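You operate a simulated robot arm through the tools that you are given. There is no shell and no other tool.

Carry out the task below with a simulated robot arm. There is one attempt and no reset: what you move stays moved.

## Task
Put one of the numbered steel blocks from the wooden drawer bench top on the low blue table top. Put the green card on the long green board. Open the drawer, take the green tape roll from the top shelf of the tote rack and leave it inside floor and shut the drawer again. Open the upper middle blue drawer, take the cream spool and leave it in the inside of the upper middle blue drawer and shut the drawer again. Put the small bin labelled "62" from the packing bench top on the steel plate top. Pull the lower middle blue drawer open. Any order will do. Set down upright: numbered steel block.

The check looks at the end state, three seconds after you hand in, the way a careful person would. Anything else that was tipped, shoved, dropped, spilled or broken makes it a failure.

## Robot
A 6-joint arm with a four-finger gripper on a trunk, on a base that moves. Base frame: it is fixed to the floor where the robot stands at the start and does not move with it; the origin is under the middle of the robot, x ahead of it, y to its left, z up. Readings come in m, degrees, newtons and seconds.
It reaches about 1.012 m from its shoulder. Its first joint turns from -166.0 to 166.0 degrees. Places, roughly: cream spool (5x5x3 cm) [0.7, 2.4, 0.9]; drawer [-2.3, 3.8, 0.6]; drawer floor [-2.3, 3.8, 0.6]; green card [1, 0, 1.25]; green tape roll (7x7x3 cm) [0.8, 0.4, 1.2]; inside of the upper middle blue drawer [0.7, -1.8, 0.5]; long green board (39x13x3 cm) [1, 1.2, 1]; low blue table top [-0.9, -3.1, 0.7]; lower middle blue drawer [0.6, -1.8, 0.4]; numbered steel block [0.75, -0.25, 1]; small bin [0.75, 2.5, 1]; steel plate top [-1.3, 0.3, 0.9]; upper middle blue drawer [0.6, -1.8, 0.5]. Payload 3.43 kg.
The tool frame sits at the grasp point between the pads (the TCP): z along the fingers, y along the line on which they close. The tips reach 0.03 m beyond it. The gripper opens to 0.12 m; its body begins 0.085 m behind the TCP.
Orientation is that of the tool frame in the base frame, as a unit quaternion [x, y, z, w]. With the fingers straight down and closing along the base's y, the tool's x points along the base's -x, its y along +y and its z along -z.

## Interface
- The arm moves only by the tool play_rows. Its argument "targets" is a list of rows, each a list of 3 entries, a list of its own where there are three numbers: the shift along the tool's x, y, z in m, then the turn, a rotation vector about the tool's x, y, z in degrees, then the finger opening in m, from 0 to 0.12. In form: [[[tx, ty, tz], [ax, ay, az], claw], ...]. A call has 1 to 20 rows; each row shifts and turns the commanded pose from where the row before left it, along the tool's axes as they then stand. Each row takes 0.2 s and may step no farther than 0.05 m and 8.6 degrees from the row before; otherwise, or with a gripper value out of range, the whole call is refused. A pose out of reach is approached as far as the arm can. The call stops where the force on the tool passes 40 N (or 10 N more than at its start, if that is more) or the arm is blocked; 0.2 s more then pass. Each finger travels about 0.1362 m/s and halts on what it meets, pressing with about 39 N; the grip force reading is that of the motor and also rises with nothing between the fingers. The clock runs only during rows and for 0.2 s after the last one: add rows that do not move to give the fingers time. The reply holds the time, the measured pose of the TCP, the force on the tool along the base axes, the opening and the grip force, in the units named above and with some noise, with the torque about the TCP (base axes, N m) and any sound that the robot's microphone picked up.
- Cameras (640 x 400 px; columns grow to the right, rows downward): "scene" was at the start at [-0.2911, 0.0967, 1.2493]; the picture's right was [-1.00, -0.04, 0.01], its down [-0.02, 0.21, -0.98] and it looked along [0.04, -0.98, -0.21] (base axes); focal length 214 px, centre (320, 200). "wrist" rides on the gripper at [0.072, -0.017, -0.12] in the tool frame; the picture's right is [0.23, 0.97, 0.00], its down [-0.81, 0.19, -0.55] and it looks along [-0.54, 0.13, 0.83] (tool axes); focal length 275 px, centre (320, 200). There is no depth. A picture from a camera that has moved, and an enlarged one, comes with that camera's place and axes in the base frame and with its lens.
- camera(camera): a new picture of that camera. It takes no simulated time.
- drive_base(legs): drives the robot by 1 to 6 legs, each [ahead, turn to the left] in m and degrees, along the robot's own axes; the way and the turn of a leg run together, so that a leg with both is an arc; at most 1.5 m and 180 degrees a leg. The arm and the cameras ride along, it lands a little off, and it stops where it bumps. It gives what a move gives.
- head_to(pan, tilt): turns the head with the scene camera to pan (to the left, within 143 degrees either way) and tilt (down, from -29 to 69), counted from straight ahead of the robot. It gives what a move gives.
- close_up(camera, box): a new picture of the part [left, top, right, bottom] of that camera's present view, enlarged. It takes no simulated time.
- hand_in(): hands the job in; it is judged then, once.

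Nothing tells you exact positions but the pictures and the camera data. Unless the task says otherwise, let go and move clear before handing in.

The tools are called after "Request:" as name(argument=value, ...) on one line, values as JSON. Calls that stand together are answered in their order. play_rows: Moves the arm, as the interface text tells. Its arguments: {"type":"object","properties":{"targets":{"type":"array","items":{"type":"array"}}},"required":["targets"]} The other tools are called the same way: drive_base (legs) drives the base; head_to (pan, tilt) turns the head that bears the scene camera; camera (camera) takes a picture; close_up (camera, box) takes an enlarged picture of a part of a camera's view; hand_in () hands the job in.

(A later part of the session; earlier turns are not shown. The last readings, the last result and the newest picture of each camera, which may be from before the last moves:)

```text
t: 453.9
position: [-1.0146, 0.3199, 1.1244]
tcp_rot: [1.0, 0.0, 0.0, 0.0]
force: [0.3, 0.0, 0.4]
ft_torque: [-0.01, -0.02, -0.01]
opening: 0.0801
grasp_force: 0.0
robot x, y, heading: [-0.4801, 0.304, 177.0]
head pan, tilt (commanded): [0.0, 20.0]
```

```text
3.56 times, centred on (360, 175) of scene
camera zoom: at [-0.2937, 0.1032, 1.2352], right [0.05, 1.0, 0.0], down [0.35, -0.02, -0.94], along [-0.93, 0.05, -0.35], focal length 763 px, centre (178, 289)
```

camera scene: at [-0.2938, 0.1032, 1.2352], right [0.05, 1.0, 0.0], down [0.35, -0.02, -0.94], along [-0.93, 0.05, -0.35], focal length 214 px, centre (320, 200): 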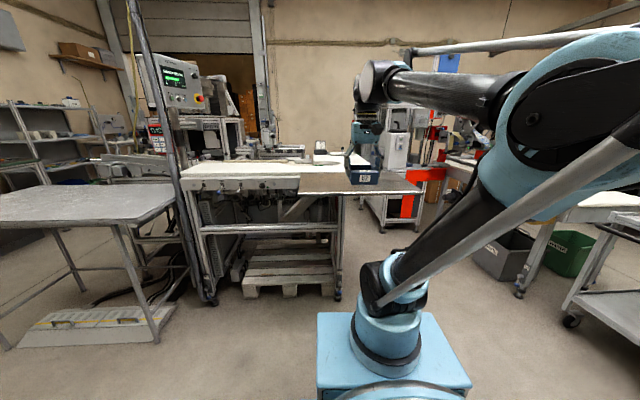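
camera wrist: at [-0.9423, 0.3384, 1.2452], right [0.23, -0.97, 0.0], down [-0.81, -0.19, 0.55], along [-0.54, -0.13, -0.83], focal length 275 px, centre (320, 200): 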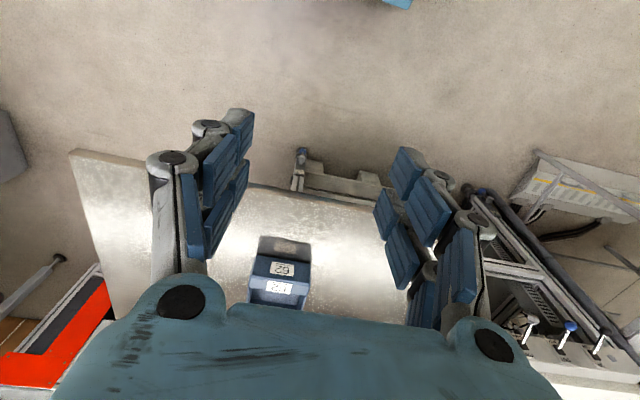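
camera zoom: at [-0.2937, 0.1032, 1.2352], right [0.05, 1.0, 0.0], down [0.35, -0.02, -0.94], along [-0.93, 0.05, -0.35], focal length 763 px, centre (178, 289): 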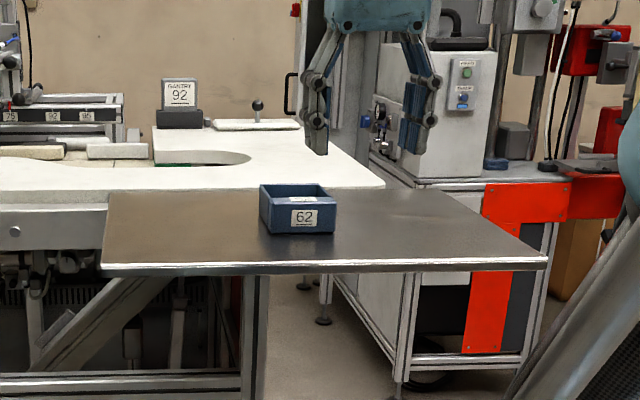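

Bin 62 stands on the steel plate. Next is the drawer near [-2.3,3.8]; I drive up the aisle to y≈3.1 and look towards it.

Request:
drive_base(legs=[[0, -91], [1.4, 0], [1.4, 0], [0, 94]])

Request:
head_to(pan=-20, tilt=15)

Request:
camera(camera="scene")

```text
t: 476.6
position: [-0.7301, 3.0955, 1.1246]
tcp_rot: [1.0, 0.006, -0.001, 0.0]
force: [0.2, -0.5, 0.8]
ft_torque: [-0.02, -0.01, -0.04]
opening: 0.08
grasp_force: 0.1
robot x, y, heading: [-0.197, 3.0935, 177.6]
head pan, tilt (commanded): [0.0, 20.0]
```

```text
t: 477.4
position: [-0.7153, 3.0953, 1.1311]
tcp_rot: [1.0, 0.005, -0.006, 0.0]
force: [0.3, 0.2, 0.1]
ft_torque: [-0.02, 0.0, -0.01]
opening: 0.0798
grasp_force: 0.0
robot x, y, heading: [-0.1958, 3.0962, 178.0]
head pan, tilt (commanded): [-20.0, 15.0]
```

```text
taken
camera scene: at [0.0012, 2.9271, 1.2434], right [0.38, 0.93, 0.0], down [0.25, -0.1, -0.96], along [-0.89, 0.37, -0.27], focal length 214 px, centre (320, 200)
```

scene: 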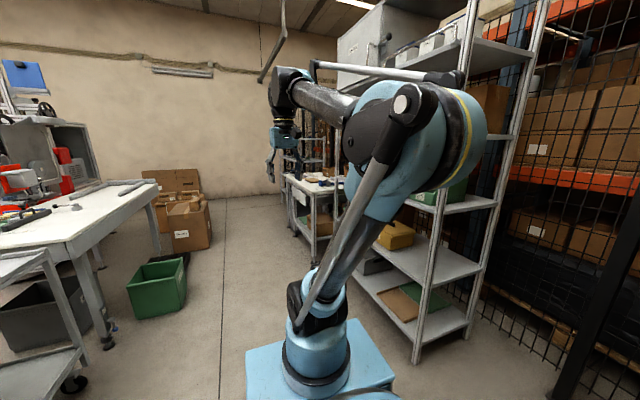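

The small white table with the drawer is ahead, next to the gray shelf unit. I zoom in.

Request:
close_up(camera="scene", box=[250, 140, 380, 280])

```text
2.86 times, centred on (315, 210) of scene
camera zoom: at [0.0012, 2.9271, 1.2434], right [0.38, 0.93, 0.0], down [0.25, -0.1, -0.96], along [-0.89, 0.37, -0.27], focal length 613 px, centre (334, 171)
```

zoom: 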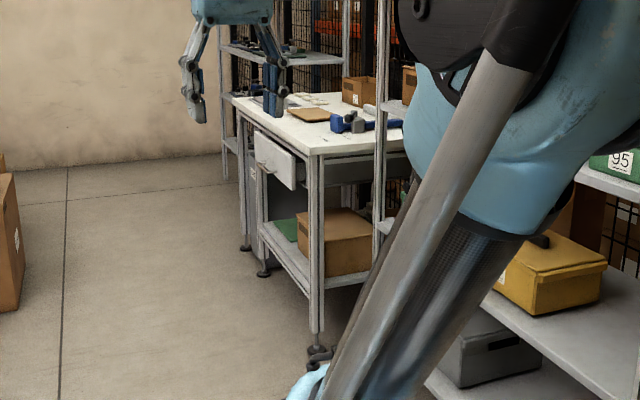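

The drawer is under the small white table, facing -y, front at about y≈3.6. I drive along the corridor to stand in front of it, facing +y.

Request:
drive_base(legs=[[0, 8], [1.1, 0], [1.0, 0], [0, -96]])

Request:
head_to(pan=0, tilt=30)

Request:
camera(camera="scene")

Request:
camera(camera="wrist")

```text
t: 493.1
position: [-2.2837, 3.3975, 1.1292]
tcp_rot: [0.729, -0.685, -0.004, -0.005]
force: [0.0, -0.3, 0.8]
ft_torque: [0.01, -0.01, -0.01]
opening: 0.0801
grasp_force: 0.0
robot x, y, heading: [-2.2697, 2.8772, 90.2]
head pan, tilt (commanded): [-20.0, 15.0]
```

```text
t: 493.9
position: [-2.2844, 3.3837, 1.1358]
tcp_rot: [0.728, -0.685, -0.009, -0.009]
force: [0.4, 0.0, 0.5]
ft_torque: [0.01, 0.0, -0.02]
opening: 0.0803
grasp_force: 0.1
robot x, y, heading: [-2.2723, 2.8793, 90.4]
head pan, tilt (commanded): [0.0, 30.0]
```

```text
taken
camera scene: at [-2.4602, 2.6738, 1.2193], right [1.0, 0.01, 0.0], down [0.0, -0.51, -0.86], along [-0.01, 0.86, -0.51], focal length 214 px, centre (320, 200)
```

scene: 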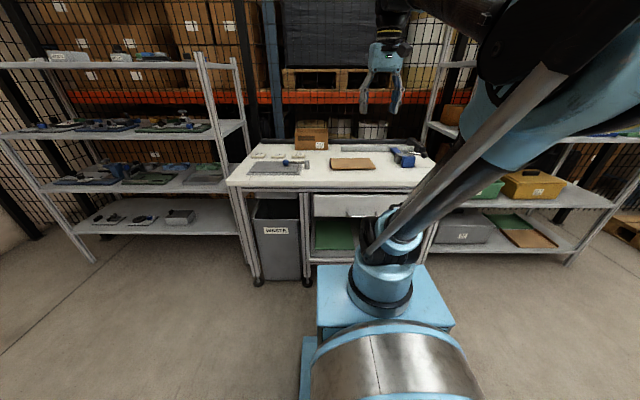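

```text
taken
camera wrist: at [-2.2619, 3.3122, 1.2555], right [-0.96, -0.29, -0.01], down [-0.24, 0.78, 0.57], along [-0.16, 0.55, -0.82], focal length 275 px, centre (320, 200)
```

wrist: 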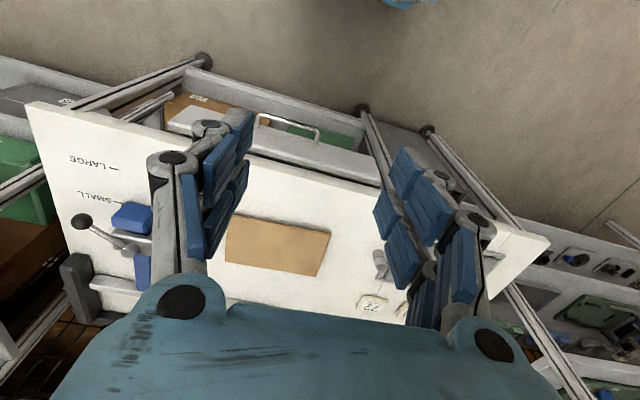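

I'm facing the white table with its drawer. I zoom in on the drawer front and handle.

Request:
close_up(camera="scene", box=[220, 140, 440, 290])

Request:
close_up(camera="wrist", box=[160, 60, 440, 200])

```text
2.67 times, centred on (330, 215) of scene
camera zoom: at [-2.4602, 2.6738, 1.2193], right [1.0, 0.01, 0.0], down [0.0, -0.51, -0.86], along [-0.01, 0.86, -0.51], focal length 572 px, centre (293, 160)
```

zoom: 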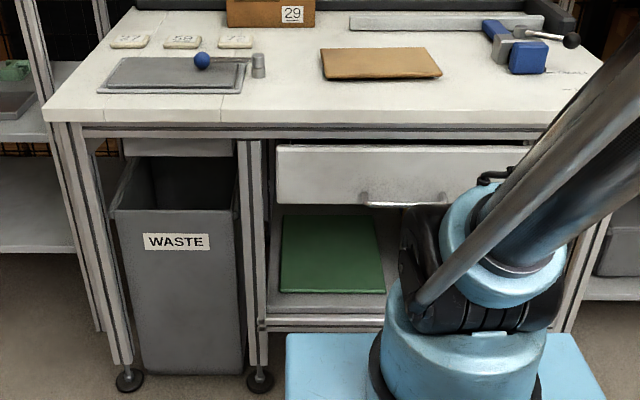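

```text
2.29 times, centred on (300, 130) of wrist
camera zoom: at [-2.2619, 3.3122, 1.2555], right [-0.96, -0.29, -0.01], down [-0.24, 0.78, 0.57], along [-0.16, 0.55, -0.82], focal length 629 px, centre (366, 360)
```

zoom: 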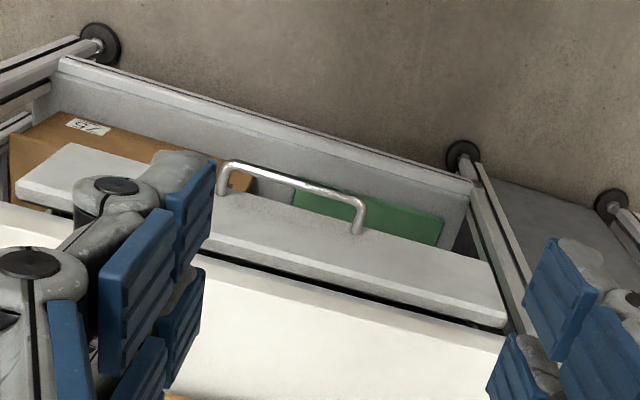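

The handle bar is at about [-2.253,3.550,0.608], the drawer front at y≈3.59 (z 0.574–0.704). I check how much room there is behind the robot for standing further back.

Request:
head_to(pan=140, tilt=40)

Request:
camera(camera="scene")

Request:
head_to(pan=-140, tilt=40)

Request:
camera(camera="scene")

```text
t: 496.1
position: [-2.2841, 3.3844, 1.1368]
tcp_rot: [0.729, -0.685, -0.008, -0.008]
force: [-0.8, -1.2, 0.4]
ft_torque: [0.03, 0.01, 0.0]
opening: 0.0801
grasp_force: 0.1
robot x, y, heading: [-2.2711, 2.8774, 90.4]
head pan, tilt (commanded): [140.0, 40.0]
```

```text
taken
camera scene: at [-2.5137, 2.5176, 1.2059], right [-0.77, 0.64, -0.01], down [0.41, 0.49, -0.77], along [-0.49, -0.6, -0.64], focal length 214 px, centre (320, 200)
```

scene: 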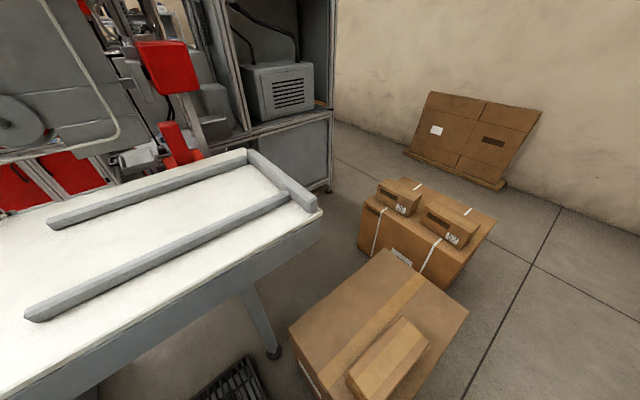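

```text
t: 500.0
position: [-2.2842, 3.3848, 1.1357]
tcp_rot: [0.729, -0.685, -0.008, -0.009]
force: [0.0, 0.1, 0.3]
ft_torque: [-0.01, -0.02, 0.03]
opening: 0.0802
grasp_force: 0.1
robot x, y, heading: [-2.273, 2.8782, 90.5]
head pan, tilt (commanded): [-140.0, 40.0]
```

```text
taken
camera scene: at [-2.4044, 2.5184, 1.2059], right [-0.76, -0.65, 0.01], down [-0.42, 0.48, -0.77], along [0.5, -0.59, -0.64], focal length 214 px, centre (320, 200)
```

scene: 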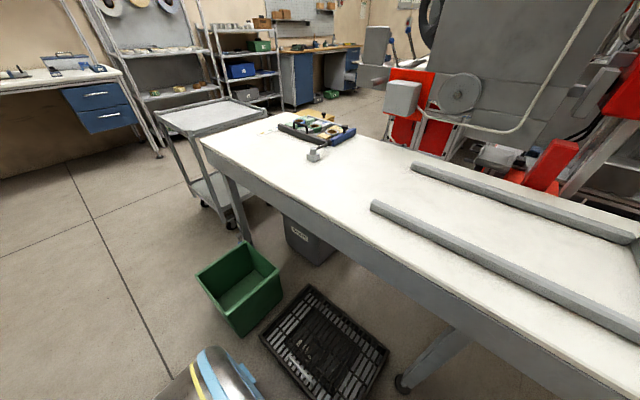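

Behind me are a floor crate and bins, so I can't back straight up. Standing sideways (heading 180°, y≈2.79) gives the arm the distance it needs; I turn, back east along the corridor, straighten, and come in again.

Request:
drive_base(legs=[[0, 85], [-1.0, 0], [0, 4.6]])

Request:
head_to(pan=25, tilt=35)

Request:
camera(camera="scene")

```text
t: 509.9
position: [-1.78, 2.7853, 1.1366]
tcp_rot: [1.0, 0.021, -0.012, 0.0]
force: [-0.5, 1.1, -0.1]
ft_torque: [-0.05, 0.01, 0.0]
opening: 0.0802
grasp_force: 0.1
robot x, y, heading: [-1.2732, 2.7852, 179.3]
head pan, tilt (commanded): [-140.0, 40.0]
```

```text
t: 512.4
position: [-1.7657, 2.7855, 1.1422]
tcp_rot: [1.0, 0.021, -0.019, 0.0]
force: [-0.2, -0.5, 0.4]
ft_torque: [0.0, 0.02, -0.02]
opening: 0.0798
grasp_force: 0.2
robot x, y, heading: [-1.2756, 2.7901, 179.4]
head pan, tilt (commanded): [25.0, 35.0]
```

```text
taken
camera scene: at [-1.0643, 2.5594, 1.2115], right [-0.41, 0.91, -0.01], down [0.53, 0.24, -0.81], along [-0.74, -0.34, -0.58], focal length 214 px, centre (320, 200)
```

scene: 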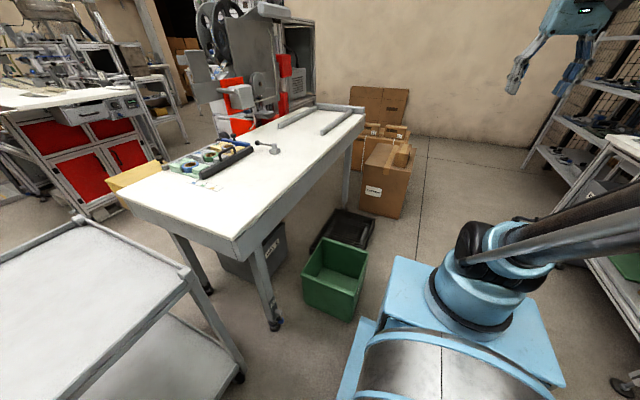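

The green bin's edge is at y≈2.48 and I will pass at y≥2.54. I drive forward 0.73 m to x≈-2.0.

Request:
drive_base(legs=[[0.73, 0]])

Request:
head_to(pan=-75, tilt=30)

Request:
camera(camera="scene")

```text
t: 516.5
position: [-2.5105, 2.7926, 1.1429]
tcp_rot: [1.0, 0.021, -0.017, 0.0]
force: [0.6, 0.4, -0.4]
ft_torque: [0.02, 0.03, 0.0]
opening: 0.0801
grasp_force: 0.1
robot x, y, heading: [-2.0156, 2.7974, 179.4]
head pan, tilt (commanded): [25.0, 35.0]
```

```text
t: 518.2
position: [-2.4961, 2.7936, 1.1487]
tcp_rot: [1.0, 0.02, -0.024, -0.001]
force: [1.0, -0.5, 0.5]
ft_torque: [-0.01, -0.02, 0.02]
opening: 0.08
grasp_force: 0.1
robot x, y, heading: [-2.0193, 2.801, 179.3]
head pan, tilt (commanded): [-75.0, 30.0]
```

```text
taken
camera scene: at [-1.7508, 2.6911, 1.2201], right [0.97, 0.25, 0.01], down [0.14, -0.48, -0.86], along [-0.21, 0.84, -0.5], focal length 214 px, centre (320, 200)
```

scene: 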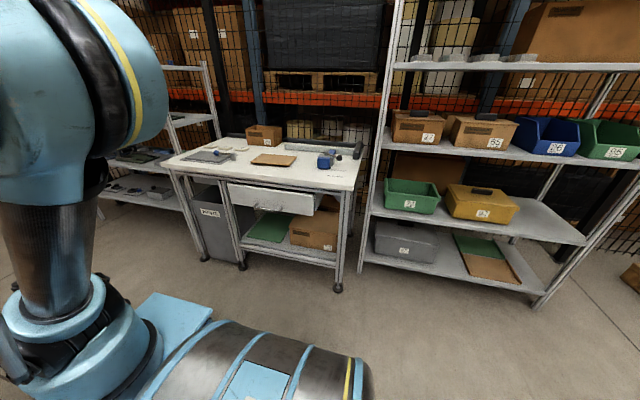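

The drawer is now in full view from the side camera. I zoom in on it.

Request:
close_up(camera="scene", box=[210, 150, 360, 250])

```text
4.00 times, centred on (285, 200) of scene
camera zoom: at [-1.7508, 2.6911, 1.2201], right [0.97, 0.25, 0.01], down [0.14, -0.48, -0.86], along [-0.21, 0.84, -0.5], focal length 858 px, centre (460, 200)
```

zoom: 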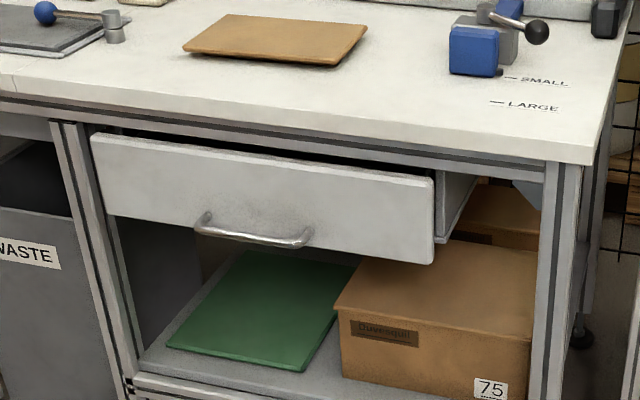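

The handle bar is confirmed at [-2.25,3.55,0.608]. I level the tool and swing the arm to the robot's right, in front of the drawer.

Request:
play_rows(targets=[[[0, 0, 0], [0, 2.75, 0], 0.06], [[0.0176, -0.0361, 0.0143], [0, 0, 0], 0.05], [[0.0176, -0.0361, 0.0143], [0, 0, 0], 0.04], [[0.0176, -0.0361, 0.0143], [0, 0, 0], 0.035], [[0.0176, -0.0361, 0.0143], [0, 0, 0], 0.035], [[0.0176, -0.0361, 0.0143], [0, 0, 0], 0.035], [[0.0176, -0.0361, 0.0143], [0, 0, 0], 0.035], [[0.0176, -0.0361, 0.0143], [0, 0, 0], 0.035], [[0.0176, -0.0361, 0.0143], [0, 0, 0], 0.035], [[0.0176, -0.0361, 0.0143], [0, 0, 0], 0.035], [[0.0176, -0.0361, 0.0143], [0, 0, 0], 0.035], [[0.0176, -0.0361, 0.0143], [0, 0, 0], 0.035], [[0.0176, -0.0361, 0.0143], [0, 0, 0], 0.035], [[0.0176, -0.0361, 0.0143], [0, 0, 0], 0.035], [[0.0176, -0.0361, 0.0143], [0, 0, 0], 0.035], [[0, 0, 0], [0, 0, 0], 0.035]])

Request:
camera(camera="scene")

Request:
camera(camera="wrist")

```text
t: 521.6
position: [-2.2727, 3.3085, 0.9479]
tcp_rot: [1.0, 0.021, 0.0, -0.001]
force: [-0.2, 0.1, 0.0]
ft_torque: [-0.01, 0.01, 0.01]
opening: 0.035
grasp_force: 0.0
robot x, y, heading: [-2.0201, 2.7954, 179.2]
head pan, tilt (commanded): [-75.0, 30.0]
```

```text
taken
camera scene: at [-1.7508, 2.6912, 1.2201], right [0.97, 0.25, 0.01], down [0.14, -0.48, -0.86], along [-0.21, 0.84, -0.5], focal length 214 px, centre (320, 200)
```

scene: 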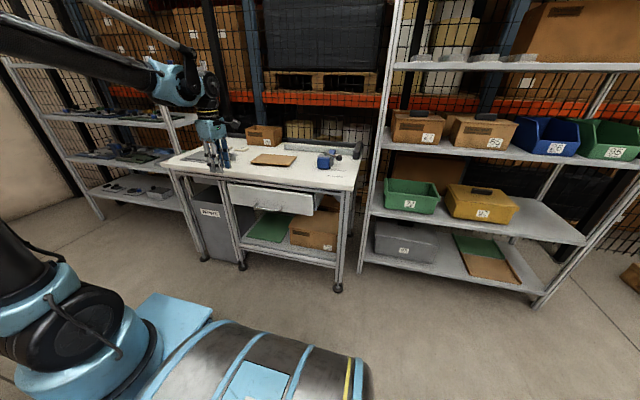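

```text
taken
camera wrist: at [-2.2017, 3.3295, 1.0679], right [0.27, -0.96, 0.0], down [-0.8, -0.23, 0.55], along [-0.53, -0.15, -0.83], focal length 275 px, centre (320, 200)
```

wrist: 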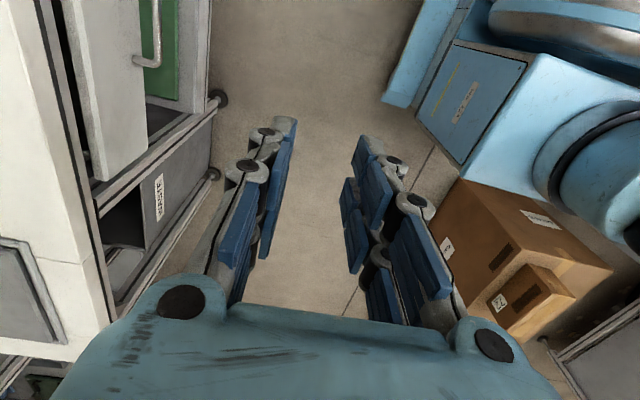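

The arm is now in front of the drawer. I straighten the yaw, tilt 25° towards the drawer and move to a pre-grasp point above the handle.

Request:
play_rows(targets=[[[0, 0, 0], [0, 0, 2.4], 0.035], [[0, 0, 0], [8.33, 0, 0], 0.035], [[0, 0, 0], [8.33, 0, 0], 0.035], [[0, 0, 0], [8.33, 0, 0], 0.035], [[0.0028, -0.0091, 0.0395], [0, 0, 0], 0.035], [[0.0028, -0.0091, 0.0395], [0, 0, 0], 0.035], [[0.0028, -0.0091, 0.0395], [0, 0, 0], 0.035], [[0.0028, -0.0091, 0.0395], [0, 0, 0], 0.035], [[0.0028, -0.0091, 0.0395], [0, 0, 0], 0.035], [[0.0028, -0.0091, 0.0395], [0, 0, 0], 0.035], [[0.0028, -0.0091, 0.0395], [0, 0, 0], 0.035], [[0.0028, -0.0091, 0.0395], [0, 0, 0], 0.035], [[0, 0, 0], [0, 0, 0], 0.035]])

Request:
camera(camera="wrist")

Request:
close_up(camera="scene", box=[180, 110, 380, 250])

```text
t: 524.4
position: [-2.2505, 3.508, 0.6937]
tcp_rot: [0.976, 0.0, 0.0, -0.217]
force: [-0.9, 0.1, -1.4]
ft_torque: [0.0, -0.04, 0.01]
opening: 0.0348
grasp_force: 0.1
robot x, y, heading: [-2.0216, 2.7962, 179.5]
head pan, tilt (commanded): [-75.0, 30.0]
```

```text
taken
camera wrist: at [-2.1776, 3.4739, 0.8106], right [0.23, -0.88, -0.41], down [-0.81, -0.41, 0.42], along [-0.54, 0.24, -0.81], focal length 275 px, centre (320, 200)
```

wrist: 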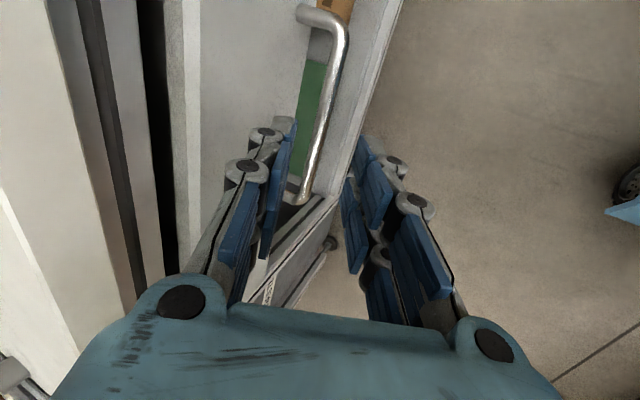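

```text
2.86 times, centred on (280, 180) of scene
camera zoom: at [-1.7508, 2.6912, 1.2201], right [0.97, 0.25, 0.01], down [0.14, -0.48, -0.86], along [-0.21, 0.84, -0.5], focal length 613 px, centre (434, 257)
```

zoom: 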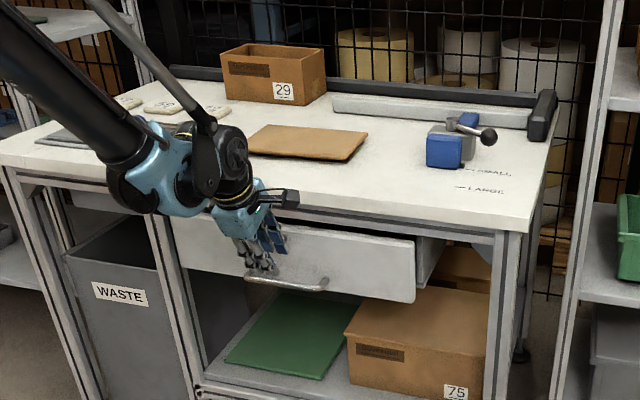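

The bar is about 6 mm to the front side of the tool axis. I correct that and advance 8 cm along the axis.

Request:
play_rows(targets=[[[0, 0.006, 0.02], [0, 0, 0], 0.035], [[0, 0, 0.025], [0, 0, 0], 0.035], [[0, 0, 0.02], [0, 0, 0], 0.035], [[0, 0, 0.014], [0, 0, 0], 0.035], [[0, 0, 0], [0, 0, 0], 0.035]])

Request:
camera(camera="wrist")

Request:
close_up(camera="scene", box=[210, 150, 330, 240])

```text
t: 525.6
position: [-2.2501, 3.5377, 0.6202]
tcp_rot: [0.976, 0.001, 0.0, -0.217]
force: [-0.4, -0.5, 0.5]
ft_torque: [-0.01, 0.02, -0.03]
opening: 0.035
grasp_force: 0.1
robot x, y, heading: [-2.0227, 2.7979, 179.2]
head pan, tilt (commanded): [-75.0, 30.0]
```

```text
taken
camera wrist: at [-2.1774, 3.5035, 0.7359], right [0.23, -0.88, -0.41], down [-0.81, -0.41, 0.42], along [-0.54, 0.24, -0.81], focal length 275 px, centre (320, 200)
```

wrist: 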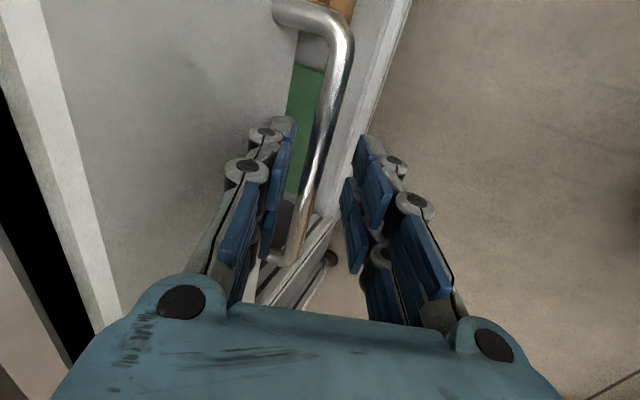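

```text
4.44 times, centred on (270, 195) of scene
camera zoom: at [-1.7508, 2.6912, 1.2201], right [0.97, 0.25, 0.01], down [0.14, -0.48, -0.86], along [-0.21, 0.84, -0.5], focal length 953 px, centre (542, 222)
```

zoom: 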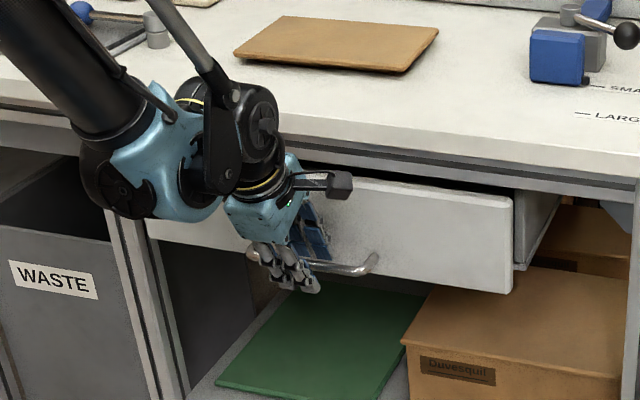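

The fingers straddle the bar without contact. I close on it.

Request:
play_rows(targets=[[[0, 0, 0], [0, 0, 0], 0.025], [[0, 0, 0], [0, 0, 0], 0.015], [[0, 0, 0], [0, 0, 0], 0.005], [[0, 0, 0], [0, 0, 0], 0.0], [[0, 0, 0], [0, 0, 0], 0.0]])

Request:
camera(camera="wrist")

```text
t: 526.8
position: [-2.2478, 3.5382, 0.6189]
tcp_rot: [0.976, 0.0, 0.0, -0.217]
force: [0.1, -1.2, 4.2]
ft_torque: [0.02, -0.55, 0.78]
opening: 0.0115
grasp_force: 44.9
robot x, y, heading: [-2.0195, 2.7934, 179.1]
head pan, tilt (commanded): [-75.0, 30.0]
```

```text
taken
camera wrist: at [-2.1773, 3.5033, 0.7362], right [0.23, -0.88, -0.41], down [-0.81, -0.41, 0.42], along [-0.54, 0.24, -0.81], focal length 275 px, centre (320, 200)
```

wrist: 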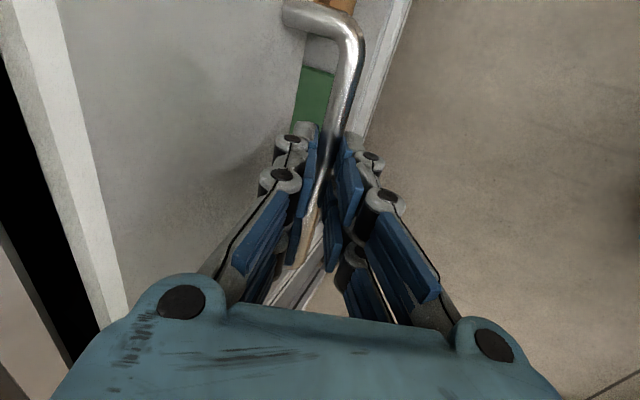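

Gripped. I pull straight towards -y in small steps.

Request:
play_rows(targets=[[[0, 0.0136, -0.0063], [0, 0, 0], 0.0], [[0, 0.0136, -0.0063], [0, 0, 0], 0.0], [[0, 0.0136, -0.0063], [0, 0, 0], 0.0], [[0, 0.0136, -0.0063], [0, 0, 0], 0.0]])

Request:
play_rows(targets=[[[0, 0.0136, -0.0063], [0, 0, 0], 0.0], [[0, 0.0136, -0.0063], [0, 0, 0], 0.0], [[0, 0.0136, -0.0063], [0, 0, 0], 0.0], [[0, 0.0136, -0.0063], [0, 0, 0], 0.0], [[0, 0.0136, -0.0063], [0, 0, 0], 0.0]])

Request:
camera(camera="scene")

```text
t: 527.8
position: [-2.2504, 3.4759, 0.6188]
tcp_rot: [0.976, 0.0, 0.0, -0.217]
force: [-0.1, -1.3, 13.4]
ft_torque: [0.08, -0.96, 0.61]
opening: 0.0114
grasp_force: 44.6
robot x, y, heading: [-2.0207, 2.8016, 179.7]
head pan, tilt (commanded): [-75.0, 30.0]
```

```text
t: 529.0
position: [-2.2507, 3.4001, 0.6194]
tcp_rot: [0.976, 0.0, -0.001, -0.218]
force: [-24.5, -1.0, 15.4]
ft_torque: [0.09, 0.32, 1.19]
opening: 0.0114
grasp_force: 44.8
robot x, y, heading: [-2.0147, 2.798, 179.4]
head pan, tilt (commanded): [-75.0, 30.0]
```

```text
taken
camera scene: at [-1.7512, 2.6908, 1.2202], right [0.97, 0.25, 0.01], down [0.14, -0.48, -0.86], along [-0.21, 0.84, -0.5], focal length 214 px, centre (320, 200)
```

scene: 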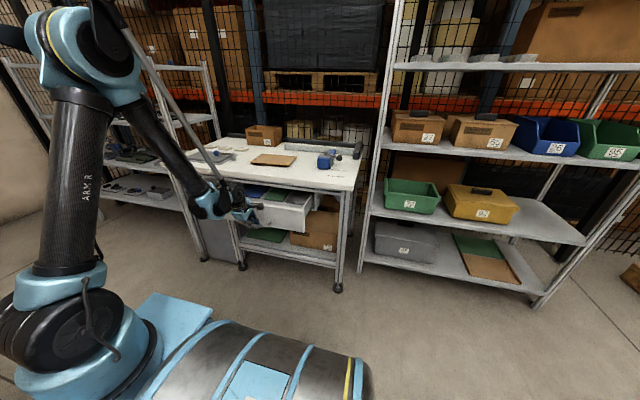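

The drawer slides (14 cm). I ease 3 mm sideways to relieve the lateral load, and pull further.

Request:
play_rows(targets=[[[-0.003, 0.0136, -0.0053], [0, 0, 0], 0.0], [[-0.0005, 0.0136, -0.0063], [0, 0, 0], 0.0], [[-0.0005, 0.0136, -0.0063], [0, 0, 0], 0.0], [[-0.0005, 0.0136, -0.0063], [0, 0, 0], 0.0]])

Request:
play_rows(targets=[[[-0.0005, 0.0136, -0.0063], [0, 0, 0], 0.0], [[-0.0005, 0.009, -0.0042], [0, 0, 0], 0.0]])

Request:
camera(camera="scene")

Request:
close_up(camera="scene", box=[180, 150, 360, 260])

```text
t: 529.7
position: [-2.2468, 3.3711, 0.6211]
tcp_rot: [0.976, -0.002, -0.006, -0.218]
force: [-40.8, -0.5, -17.3]
ft_torque: [-0.14, 0.02, 2.19]
opening: 0.0117
grasp_force: 45.1
robot x, y, heading: [-2.0179, 2.7993, 179.4]
head pan, tilt (commanded): [-75.0, 30.0]
stopped in row 3: the force on the tool passed its limit at 42 N (the readings are from after the stop); the commanded pose is now the measured one
```

```text
t: 530.3
position: [-2.2458, 3.3456, 0.6207]
tcp_rot: [0.976, -0.002, -0.003, -0.217]
force: [-29.5, -1.2, -8.5]
ft_torque: [-0.1, 0.22, 1.66]
opening: 0.0118
grasp_force: 44.6
robot x, y, heading: [-2.0157, 2.7949, 179.2]
head pan, tilt (commanded): [-75.0, 30.0]
```

```text
taken
camera scene: at [-1.7513, 2.6914, 1.2203], right [0.97, 0.25, 0.01], down [0.14, -0.48, -0.86], along [-0.21, 0.84, -0.5], focal length 214 px, centre (320, 200)
```

scene: 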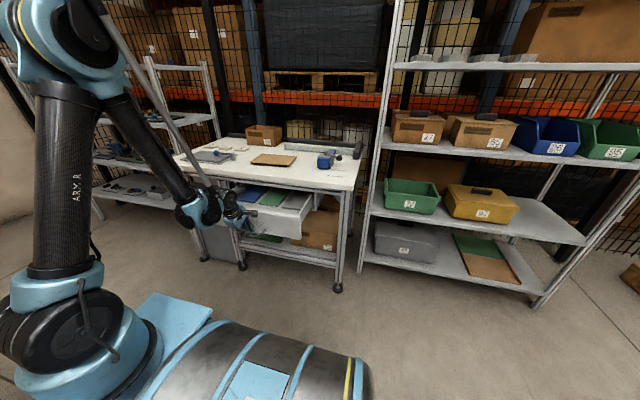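

```text
3.56 times, centred on (270, 205) of scene
camera zoom: at [-1.7513, 2.6914, 1.2203], right [0.97, 0.25, 0.01], down [0.14, -0.48, -0.86], along [-0.21, 0.84, -0.5], focal length 763 px, centre (498, 182)
```

zoom: 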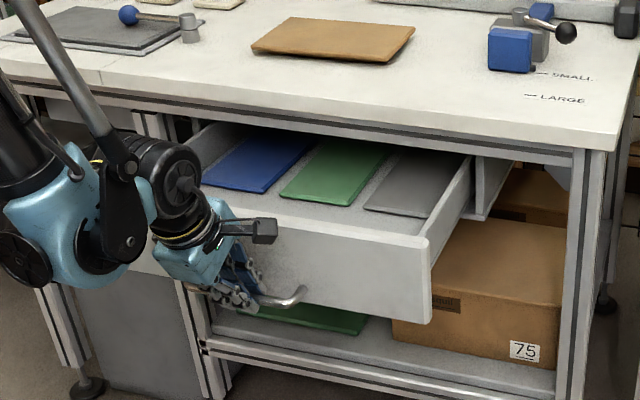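

The drawer holds three coloured mats and is about 19 cm open. I relieve the sideways load and pull 3 cm more.

Request:
play_rows(targets=[[[-0.004, 0, 0], [0, 0, 0], 0.0], [[-0.001, 0.009, -0.0042], [0, 0, 0], 0.0], [[-0.001, 0.009, -0.0042], [0, 0, 0], 0.0], [[-0.001, 0.009, -0.0042], [0, 0, 0], 0.0]])

Request:
play_rows(targets=[[[0, 0, 0], [0, 0, 0], 0.01], [[0, 0, 0], [0, 0, 0], 0.025], [[0, 0, 0], [0, 0, 0], 0.04], [[0, 0, 0], [0, 0, 0], 0.04]])

Request:
camera(camera="wrist")

```text
t: 531.0
position: [-2.241, 3.3333, 0.624]
tcp_rot: [0.976, -0.004, -0.007, -0.218]
force: [-40.1, -1.4, -20.0]
ft_torque: [-0.21, 0.1, 2.23]
opening: 0.0125
grasp_force: 45.1
robot x, y, heading: [-2.0186, 2.7949, 179.3]
head pan, tilt (commanded): [-75.0, 30.0]
stopped in row 3: the force on the tool passed its limit at 43 N (the readings are from after the stop); the commanded pose is now the measured one
```

```text
t: 532.0
position: [-2.2384, 3.3336, 0.6247]
tcp_rot: [0.976, -0.005, -0.005, -0.219]
force: [0.5, -0.9, -0.4]
ft_torque: [-0.03, -0.03, -0.01]
opening: 0.04
grasp_force: 0.1
robot x, y, heading: [-2.0154, 2.7986, 179.3]
head pan, tilt (commanded): [-75.0, 30.0]
```

```text
taken
camera wrist: at [-2.1648, 3.2979, 0.7402], right [0.22, -0.88, -0.42], down [-0.81, -0.4, 0.43], along [-0.55, 0.25, -0.8], focal length 275 px, centre (320, 200)
```

wrist: 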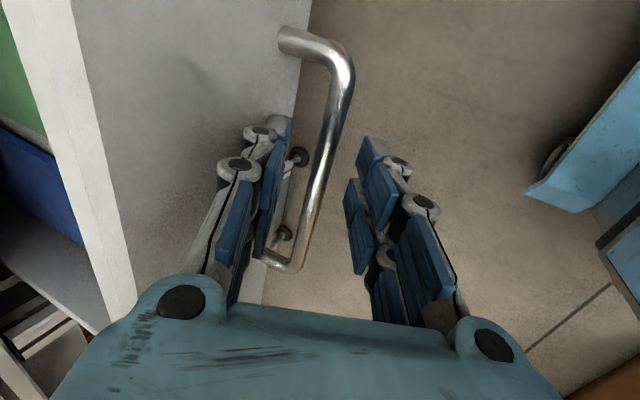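

The drawer is open about 20 cm. I retreat upwards, restore the tool orientation and swing the arm back to the front for travelling.

Request:
play_rows(targets=[[[0, 0, -0.02], [0, 0, 0], 0.04], [[0, 0, -0.04], [0, 0, 0], 0.04], [[0, 0, -0.045], [0, 0, 0], 0.04], [[0, 0, -0.045], [0, 0, 0], 0.04], [[0, 0, -0.045], [0, 0, 0], 0.05], [[0, 0, -0.045], [0, 0, 0], 0.06], [[0, 0, 0], [-8.4, 0, 0], 0.07], [[0, 0, 0], [-8.4, 0, 0], 0.08], [[0, 0, 0], [-8.4, 0, 0], 0.08], [[0, 0, 0], [0, 0, 0], 0.08]])

Request:
camera(camera="scene")

Request:
camera(camera="wrist")

```text
t: 534.2
position: [-2.2362, 3.2306, 0.8415]
tcp_rot: [1.0, -0.004, -0.006, 0.0]
force: [-0.3, 0.7, -0.2]
ft_torque: [-0.01, 0.01, -0.02]
opening: 0.0803
grasp_force: 0.0
robot x, y, heading: [-2.017, 2.7965, 179.1]
head pan, tilt (commanded): [-75.0, 30.0]
```

```text
taken
camera scene: at [-1.7503, 2.6909, 1.2201], right [0.97, 0.25, 0.01], down [0.13, -0.48, -0.86], along [-0.21, 0.84, -0.5], focal length 214 px, centre (320, 200)
```

scene: 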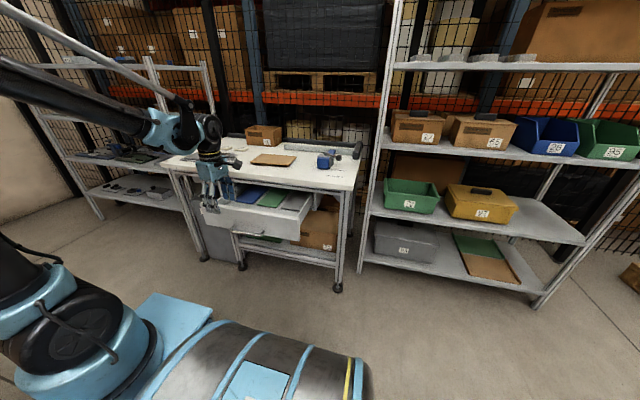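

```text
taken
camera wrist: at [-2.1629, 3.2487, 0.9619], right [0.22, -0.97, 0.0], down [-0.81, -0.19, 0.56], along [-0.55, -0.12, -0.83], focal length 275 px, centre (320, 200)
```

wrist: 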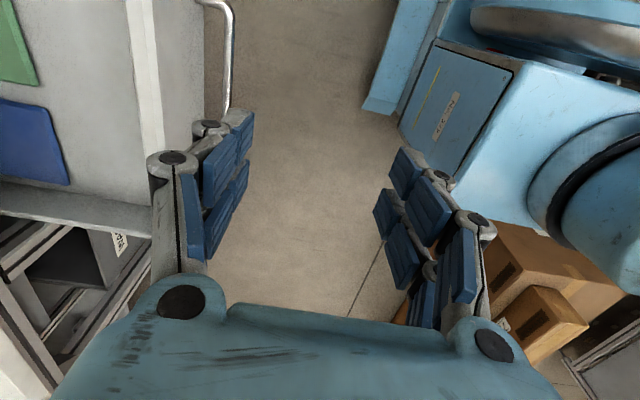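

The drawer is open. I take a close look at its interior for planning the placement.

Request:
close_up(camera="scene", box=[190, 150, 350, 250])

```text
4.00 times, centred on (270, 200) of scene
camera zoom: at [-1.7503, 2.6909, 1.2201], right [0.97, 0.25, 0.01], down [0.13, -0.48, -0.86], along [-0.21, 0.84, -0.5], focal length 858 px, centre (520, 200)
```

zoom: 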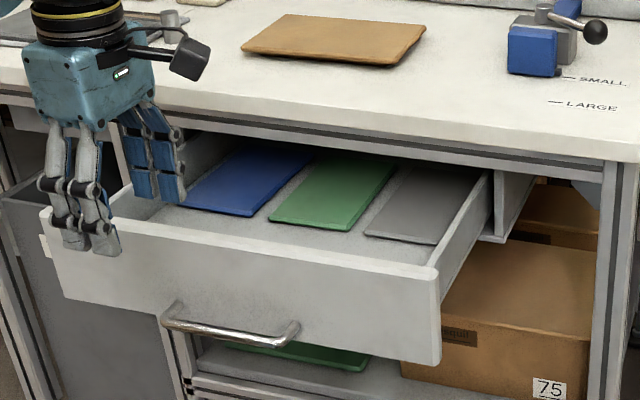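

The bare drawer floor is in the front half, the mats further back. Now I swing the arm back to the front and raise it for travel.

Request:
play_rows(targets=[[[-0.0203, 0.0331, -0.0223], [0, 0, 0], 0.08], [[-0.0203, 0.0331, -0.0223], [0, 0, 0], 0.08], [[-0.0203, 0.0331, -0.0223], [0, 0, 0], 0.08], [[-0.0203, 0.0331, -0.0223], [0, 0, 0], 0.08], [[-0.0203, 0.0331, -0.0223], [0, 0, 0], 0.08], [[-0.0203, 0.0331, -0.0223], [0, 0, 0], 0.08], [[-0.0203, 0.0331, -0.0223], [0, 0, 0], 0.08], [[-0.0203, 0.0331, -0.0223], [0, 0, 0], 0.08], [[-0.0203, 0.0331, -0.0223], [0, 0, 0], 0.08], [[-0.0203, 0.0331, -0.0223], [0, 0, 0], 0.08], [[-0.0203, 0.0331, -0.0223], [0, 0, 0], 0.08], [[-0.0203, 0.0331, -0.0223], [0, 0, 0], 0.08], [[-0.0203, 0.0331, -0.0223], [0, 0, 0], 0.08], [[0, 0, 0], [0, 0, 0], 0.08]])

Request:
drive_base(legs=[[-1.2, 0], [-0.55, 0], [0, 90], [1.2, 0], [1.2, 0]])

Request:
head_to(pan=60, tilt=15)

Request:
camera(camera="scene")

```text
t: 537.2
position: [-2.5008, 2.8027, 1.1341]
tcp_rot: [1.0, -0.005, -0.006, 0.001]
force: [0.6, 0.6, 1.2]
ft_torque: [-0.03, 0.0, 0.02]
opening: 0.0797
grasp_force: 0.0
robot x, y, heading: [-2.0171, 2.8002, 179.4]
head pan, tilt (commanded): [-75.0, 30.0]
```

```text
t: 562.0
position: [-0.2335, -0.0809, 1.1345]
tcp_rot: [0.705, 0.71, -0.006, 0.005]
force: [0.2, -0.3, -0.1]
ft_torque: [-0.03, 0.02, 0.0]
opening: 0.08
grasp_force: 0.0
robot x, y, heading: [-0.2354, 0.3981, -89.9]
head pan, tilt (commanded): [-75.0, 30.0]
```

```text
t: 564.2
position: [-0.2333, -0.0679, 1.1412]
tcp_rot: [0.704, 0.71, -0.009, 0.01]
force: [0.0, 0.1, 0.7]
ft_torque: [0.03, -0.01, 0.0]
opening: 0.0797
grasp_force: 0.0
robot x, y, heading: [-0.2351, 0.4034, -90.2]
head pan, tilt (commanded): [60.0, 15.0]
```

```text
taken
camera scene: at [0.0345, 0.6491, 1.244], right [-0.5, -0.87, -0.01], down [-0.22, 0.14, -0.96], along [0.84, -0.48, -0.27], focal length 214 px, centre (320, 200)
```

scene: 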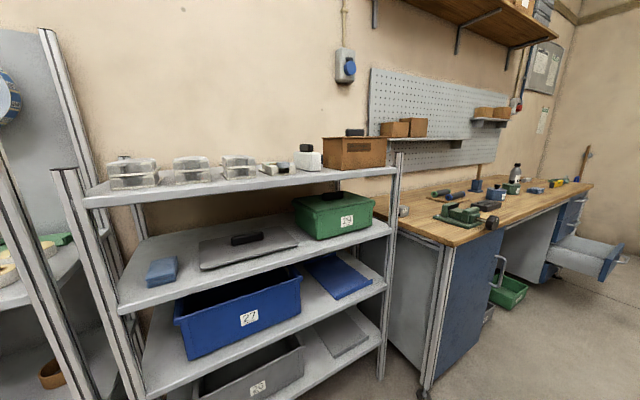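

I'm back near the rack. I turn to face it, raise the arm, and move closer to look at the green tape roll.

Request:
drive_base(legs=[[0, 90]])

Request:
play_rows(targets=[[[0, 0, -0.045], [0, 0, 0], 0.12], [[0, 0, -0.045], [0, 0, 0], 0.12], [[0, 0, -0.045], [0, 0, 0], 0.12], [[0, 0, -0.045], [0, 0, 0], 0.12], [[0, 0, -0.045], [0, 0, 0], 0.12], [[0, 0, -0.045], [0, 0, 0], 0.12], [[0, 0, 0], [0, 0, 0], 0.12]])

Request:
drive_base(legs=[[0.2, 0]])

Request:
camera(camera="wrist")

Request:
head_to(pan=0, tilt=10)

Request:
camera(camera="scene")

```text
t: 568.9
position: [0.235, 0.4042, 1.1398]
tcp_rot: [-0.006, 1.0, 0.0, 0.013]
force: [0.3, 0.4, 0.3]
ft_torque: [0.02, 0.02, -0.05]
opening: 0.0801
grasp_force: 0.1
robot x, y, heading: [-0.2349, 0.392, 0.4]
head pan, tilt (commanded): [60.0, 15.0]
```

```text
t: 570.5
position: [0.2109, 0.4062, 1.4148]
tcp_rot: [-0.005, 1.0, 0.0, 0.018]
force: [0.3, 0.7, 0.3]
ft_torque: [-0.03, -0.04, 0.01]
opening: 0.1202
grasp_force: 0.1
robot x, y, heading: [-0.2321, 0.393, 0.3]
head pan, tilt (commanded): [60.0, 15.0]
```

```text
t: 572.1
position: [0.4094, 0.4074, 1.4152]
tcp_rot: [-0.006, 1.0, 0.0, 0.019]
force: [-0.2, 0.6, -0.2]
ft_torque: [0.01, -0.02, 0.01]
opening: 0.12
grasp_force: 0.1
robot x, y, heading: [-0.0326, 0.396, 0.5]
head pan, tilt (commanded): [60.0, 15.0]
```

```text
taken
camera wrist: at [0.3345, 0.3908, 1.5324], right [-0.24, 0.97, -0.01], down [0.79, 0.2, 0.58], along [0.57, 0.13, -0.81], focal length 275 px, centre (320, 200)
```

wrist: 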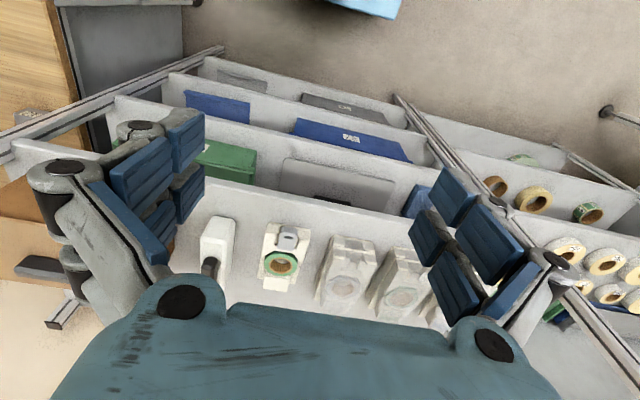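

```text
t: 573.4
position: [0.392, 0.4081, 1.4203]
tcp_rot: [-0.007, 1.0, 0.001, 0.024]
force: [-0.5, 0.2, -0.3]
ft_torque: [0.02, 0.01, -0.03]
opening: 0.12
grasp_force: 0.0
robot x, y, heading: [-0.0384, 0.3954, 0.6]
head pan, tilt (commanded): [0.0, 10.0]
```

```text
taken
camera scene: at [-0.2384, 0.583, 1.2515], right [0.01, -1.0, 0.0], down [-0.19, 0.0, -0.98], along [0.98, 0.01, -0.19], focal length 214 px, centre (320, 200)
```

scene: 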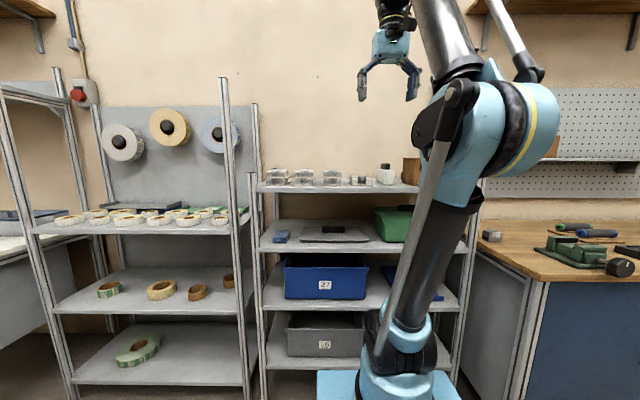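

I zoom in on the tape roll in its open tray.

Request:
close_up(camera="wrist", box=[220, 200, 360, 300])

Request:
close_up(camera="scene", box=[250, 140, 430, 200])

```text
4.00 times, centred on (290, 250) of wrist
camera zoom: at [0.3157, 0.3905, 1.5366], right [-0.24, 0.97, -0.01], down [0.78, 0.2, 0.59], along [0.58, 0.13, -0.81], focal length 1101 px, centre (440, 0)
```

zoom: 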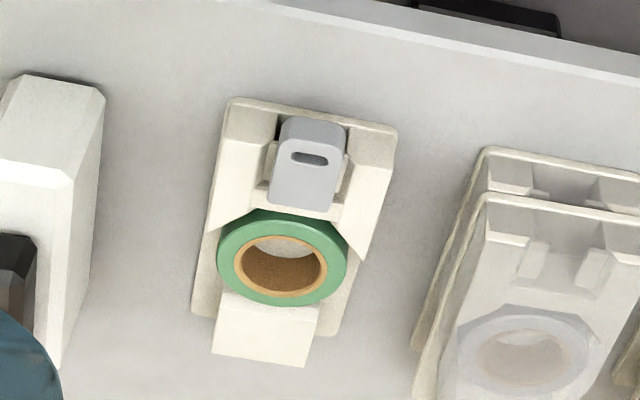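

```text
3.56 times, centred on (340, 170) of scene
camera zoom: at [-0.2384, 0.583, 1.2515], right [0.01, -1.0, 0.0], down [-0.19, 0.0, -0.98], along [0.98, 0.01, -0.19], focal length 763 px, centre (249, 307)
```

zoom: 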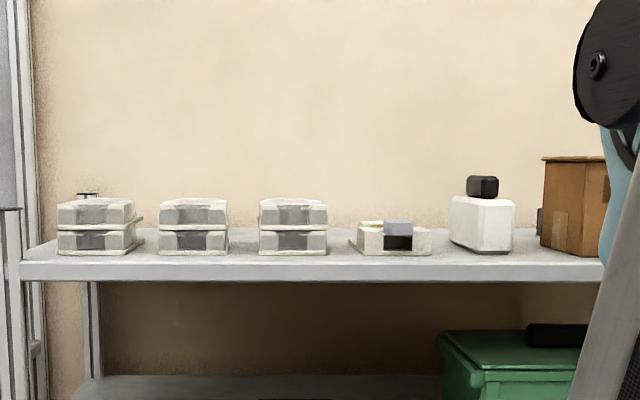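

The tape roll lies flat in an open white tray, at about [0.752,0.412], top z≈1.171, with raised tray blocks around its front and rear. I level the tool and move closer to see which sides are free.

Request:
play_rows(targets=[[[0, 0, 0], [0, 2.75, 0], 0.12], [[-0.04, 0, 0.005], [0, 0, 0], 0.12], [[-0.04, 0, 0.005], [0, 0, 0], 0.12], [[-0.04, 0, 0.01], [0, 0, 0], 0.12], [[-0.04, 0, 0.01], [0, 0, 0], 0.12], [[-0.04, 0, 0.02], [0, 0, 0], 0.12], [[-0.04, 0, 0.02], [0, 0, 0], 0.12], [[0, 0, 0], [0, 0, 0], 0.12]])

Request:
camera(camera="wrist")

```text
t: 575.2
position: [0.6322, 0.4116, 1.3489]
tcp_rot: [-0.006, 1.0, 0.0, 0.002]
force: [0.2, 0.4, -0.2]
ft_torque: [0.01, -0.03, 0.05]
opening: 0.12
grasp_force: 0.0
robot x, y, heading: [-0.0349, 0.3917, 0.7]
head pan, tilt (commanded): [0.0, 10.0]
```

```text
taken
camera wrist: at [0.5615, 0.3955, 1.4694], right [-0.24, 0.97, 0.0], down [0.81, 0.2, 0.55], along [0.54, 0.13, -0.83], focal length 275 px, centre (320, 200)
```

wrist: 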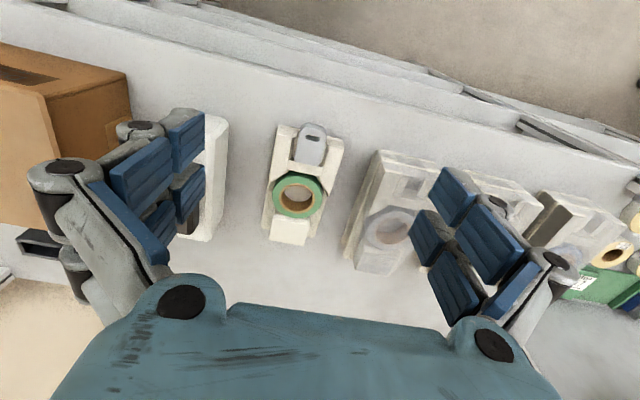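

Request:
close_up(camera="wrist", box=[250, 115, 360, 255])

```text
2.86 times, centred on (305, 185) of wrist
camera zoom: at [0.5615, 0.3955, 1.4694], right [-0.24, 0.97, 0.0], down [0.81, 0.2, 0.55], along [0.54, 0.13, -0.83], focal length 786 px, centre (363, 243)
```

zoom: 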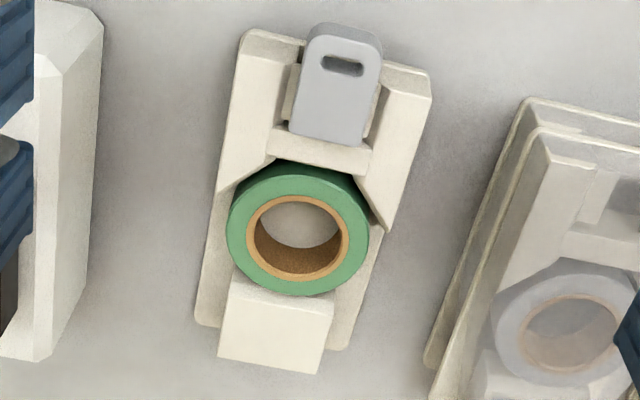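

Only the roll's left and right flanks just behind its middle are free. With the gripper tipped 40° forward, the near fingers can pinch it there while the far fingers stay above the tray's rear block. I tip the tool and move above.

Request:
play_rows(targets=[[[0, 0, 0], [0, -8, 0], 0.1], [[0, 0, 0], [0, -8, 0], 0.09], [[0, 0, 0], [0, -8, 0], 0.082], [[0, 0, 0], [0, -8, 0], 0.082], [[0, 0, 0], [0, -8, 0], 0.082], [[-0.0114, 0, 0.0353], [0, 0, 0], 0.082], [[-0.0114, 0, 0.0353], [0, 0, 0], 0.082], [[-0.0114, 0, 0.0353], [0, 0, 0], 0.082], [[-0.0114, 0, 0.0353], [0, 0, 0], 0.082], [[0, 0, 0], [0, 0, 0], 0.082]])

Request:
camera(camera="wrist")

Request:
close_up(camera="scene", box=[280, 110, 440, 200])

```text
t: 577.4
position: [0.7574, 0.4116, 1.2699]
tcp_rot: [-0.006, 0.94, 0.002, 0.342]
force: [0.2, 0.0, 0.4]
ft_torque: [-0.03, -0.01, 0.03]
opening: 0.0818
grasp_force: 0.1
robot x, y, heading: [-0.0358, 0.3956, 0.7]
head pan, tilt (commanded): [0.0, 10.0]
```

```text
taken
camera wrist: at [0.6273, 0.3951, 1.3167], right [-0.19, 0.97, -0.15], down [0.26, 0.2, 0.94], along [0.95, 0.14, -0.29], focal length 275 px, centre (320, 200)
```

wrist: 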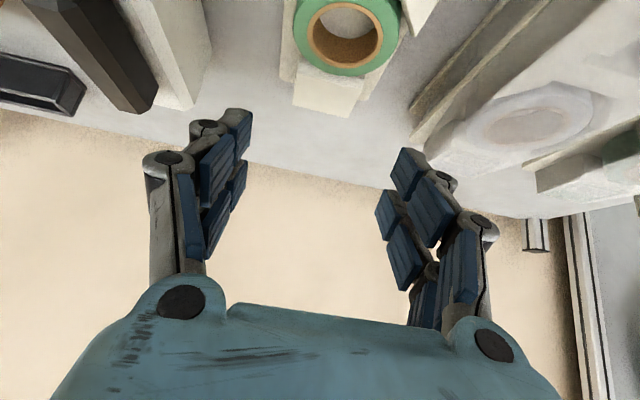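

```text
4.00 times, centred on (360, 155) of scene
camera zoom: at [-0.2384, 0.583, 1.2515], right [0.01, -1.0, 0.0], down [-0.19, 0.0, -0.98], along [0.98, 0.01, -0.19], focal length 858 px, centre (160, 380)
```

zoom: 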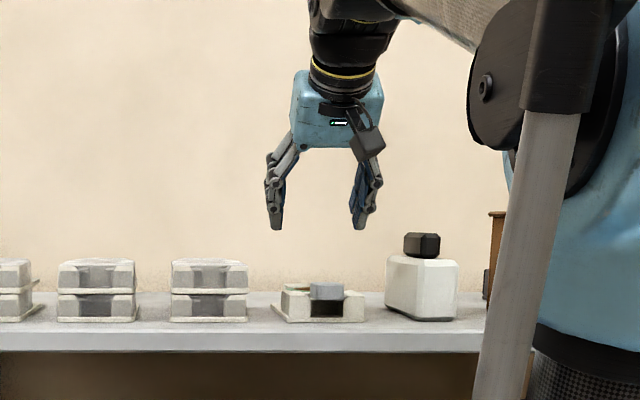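

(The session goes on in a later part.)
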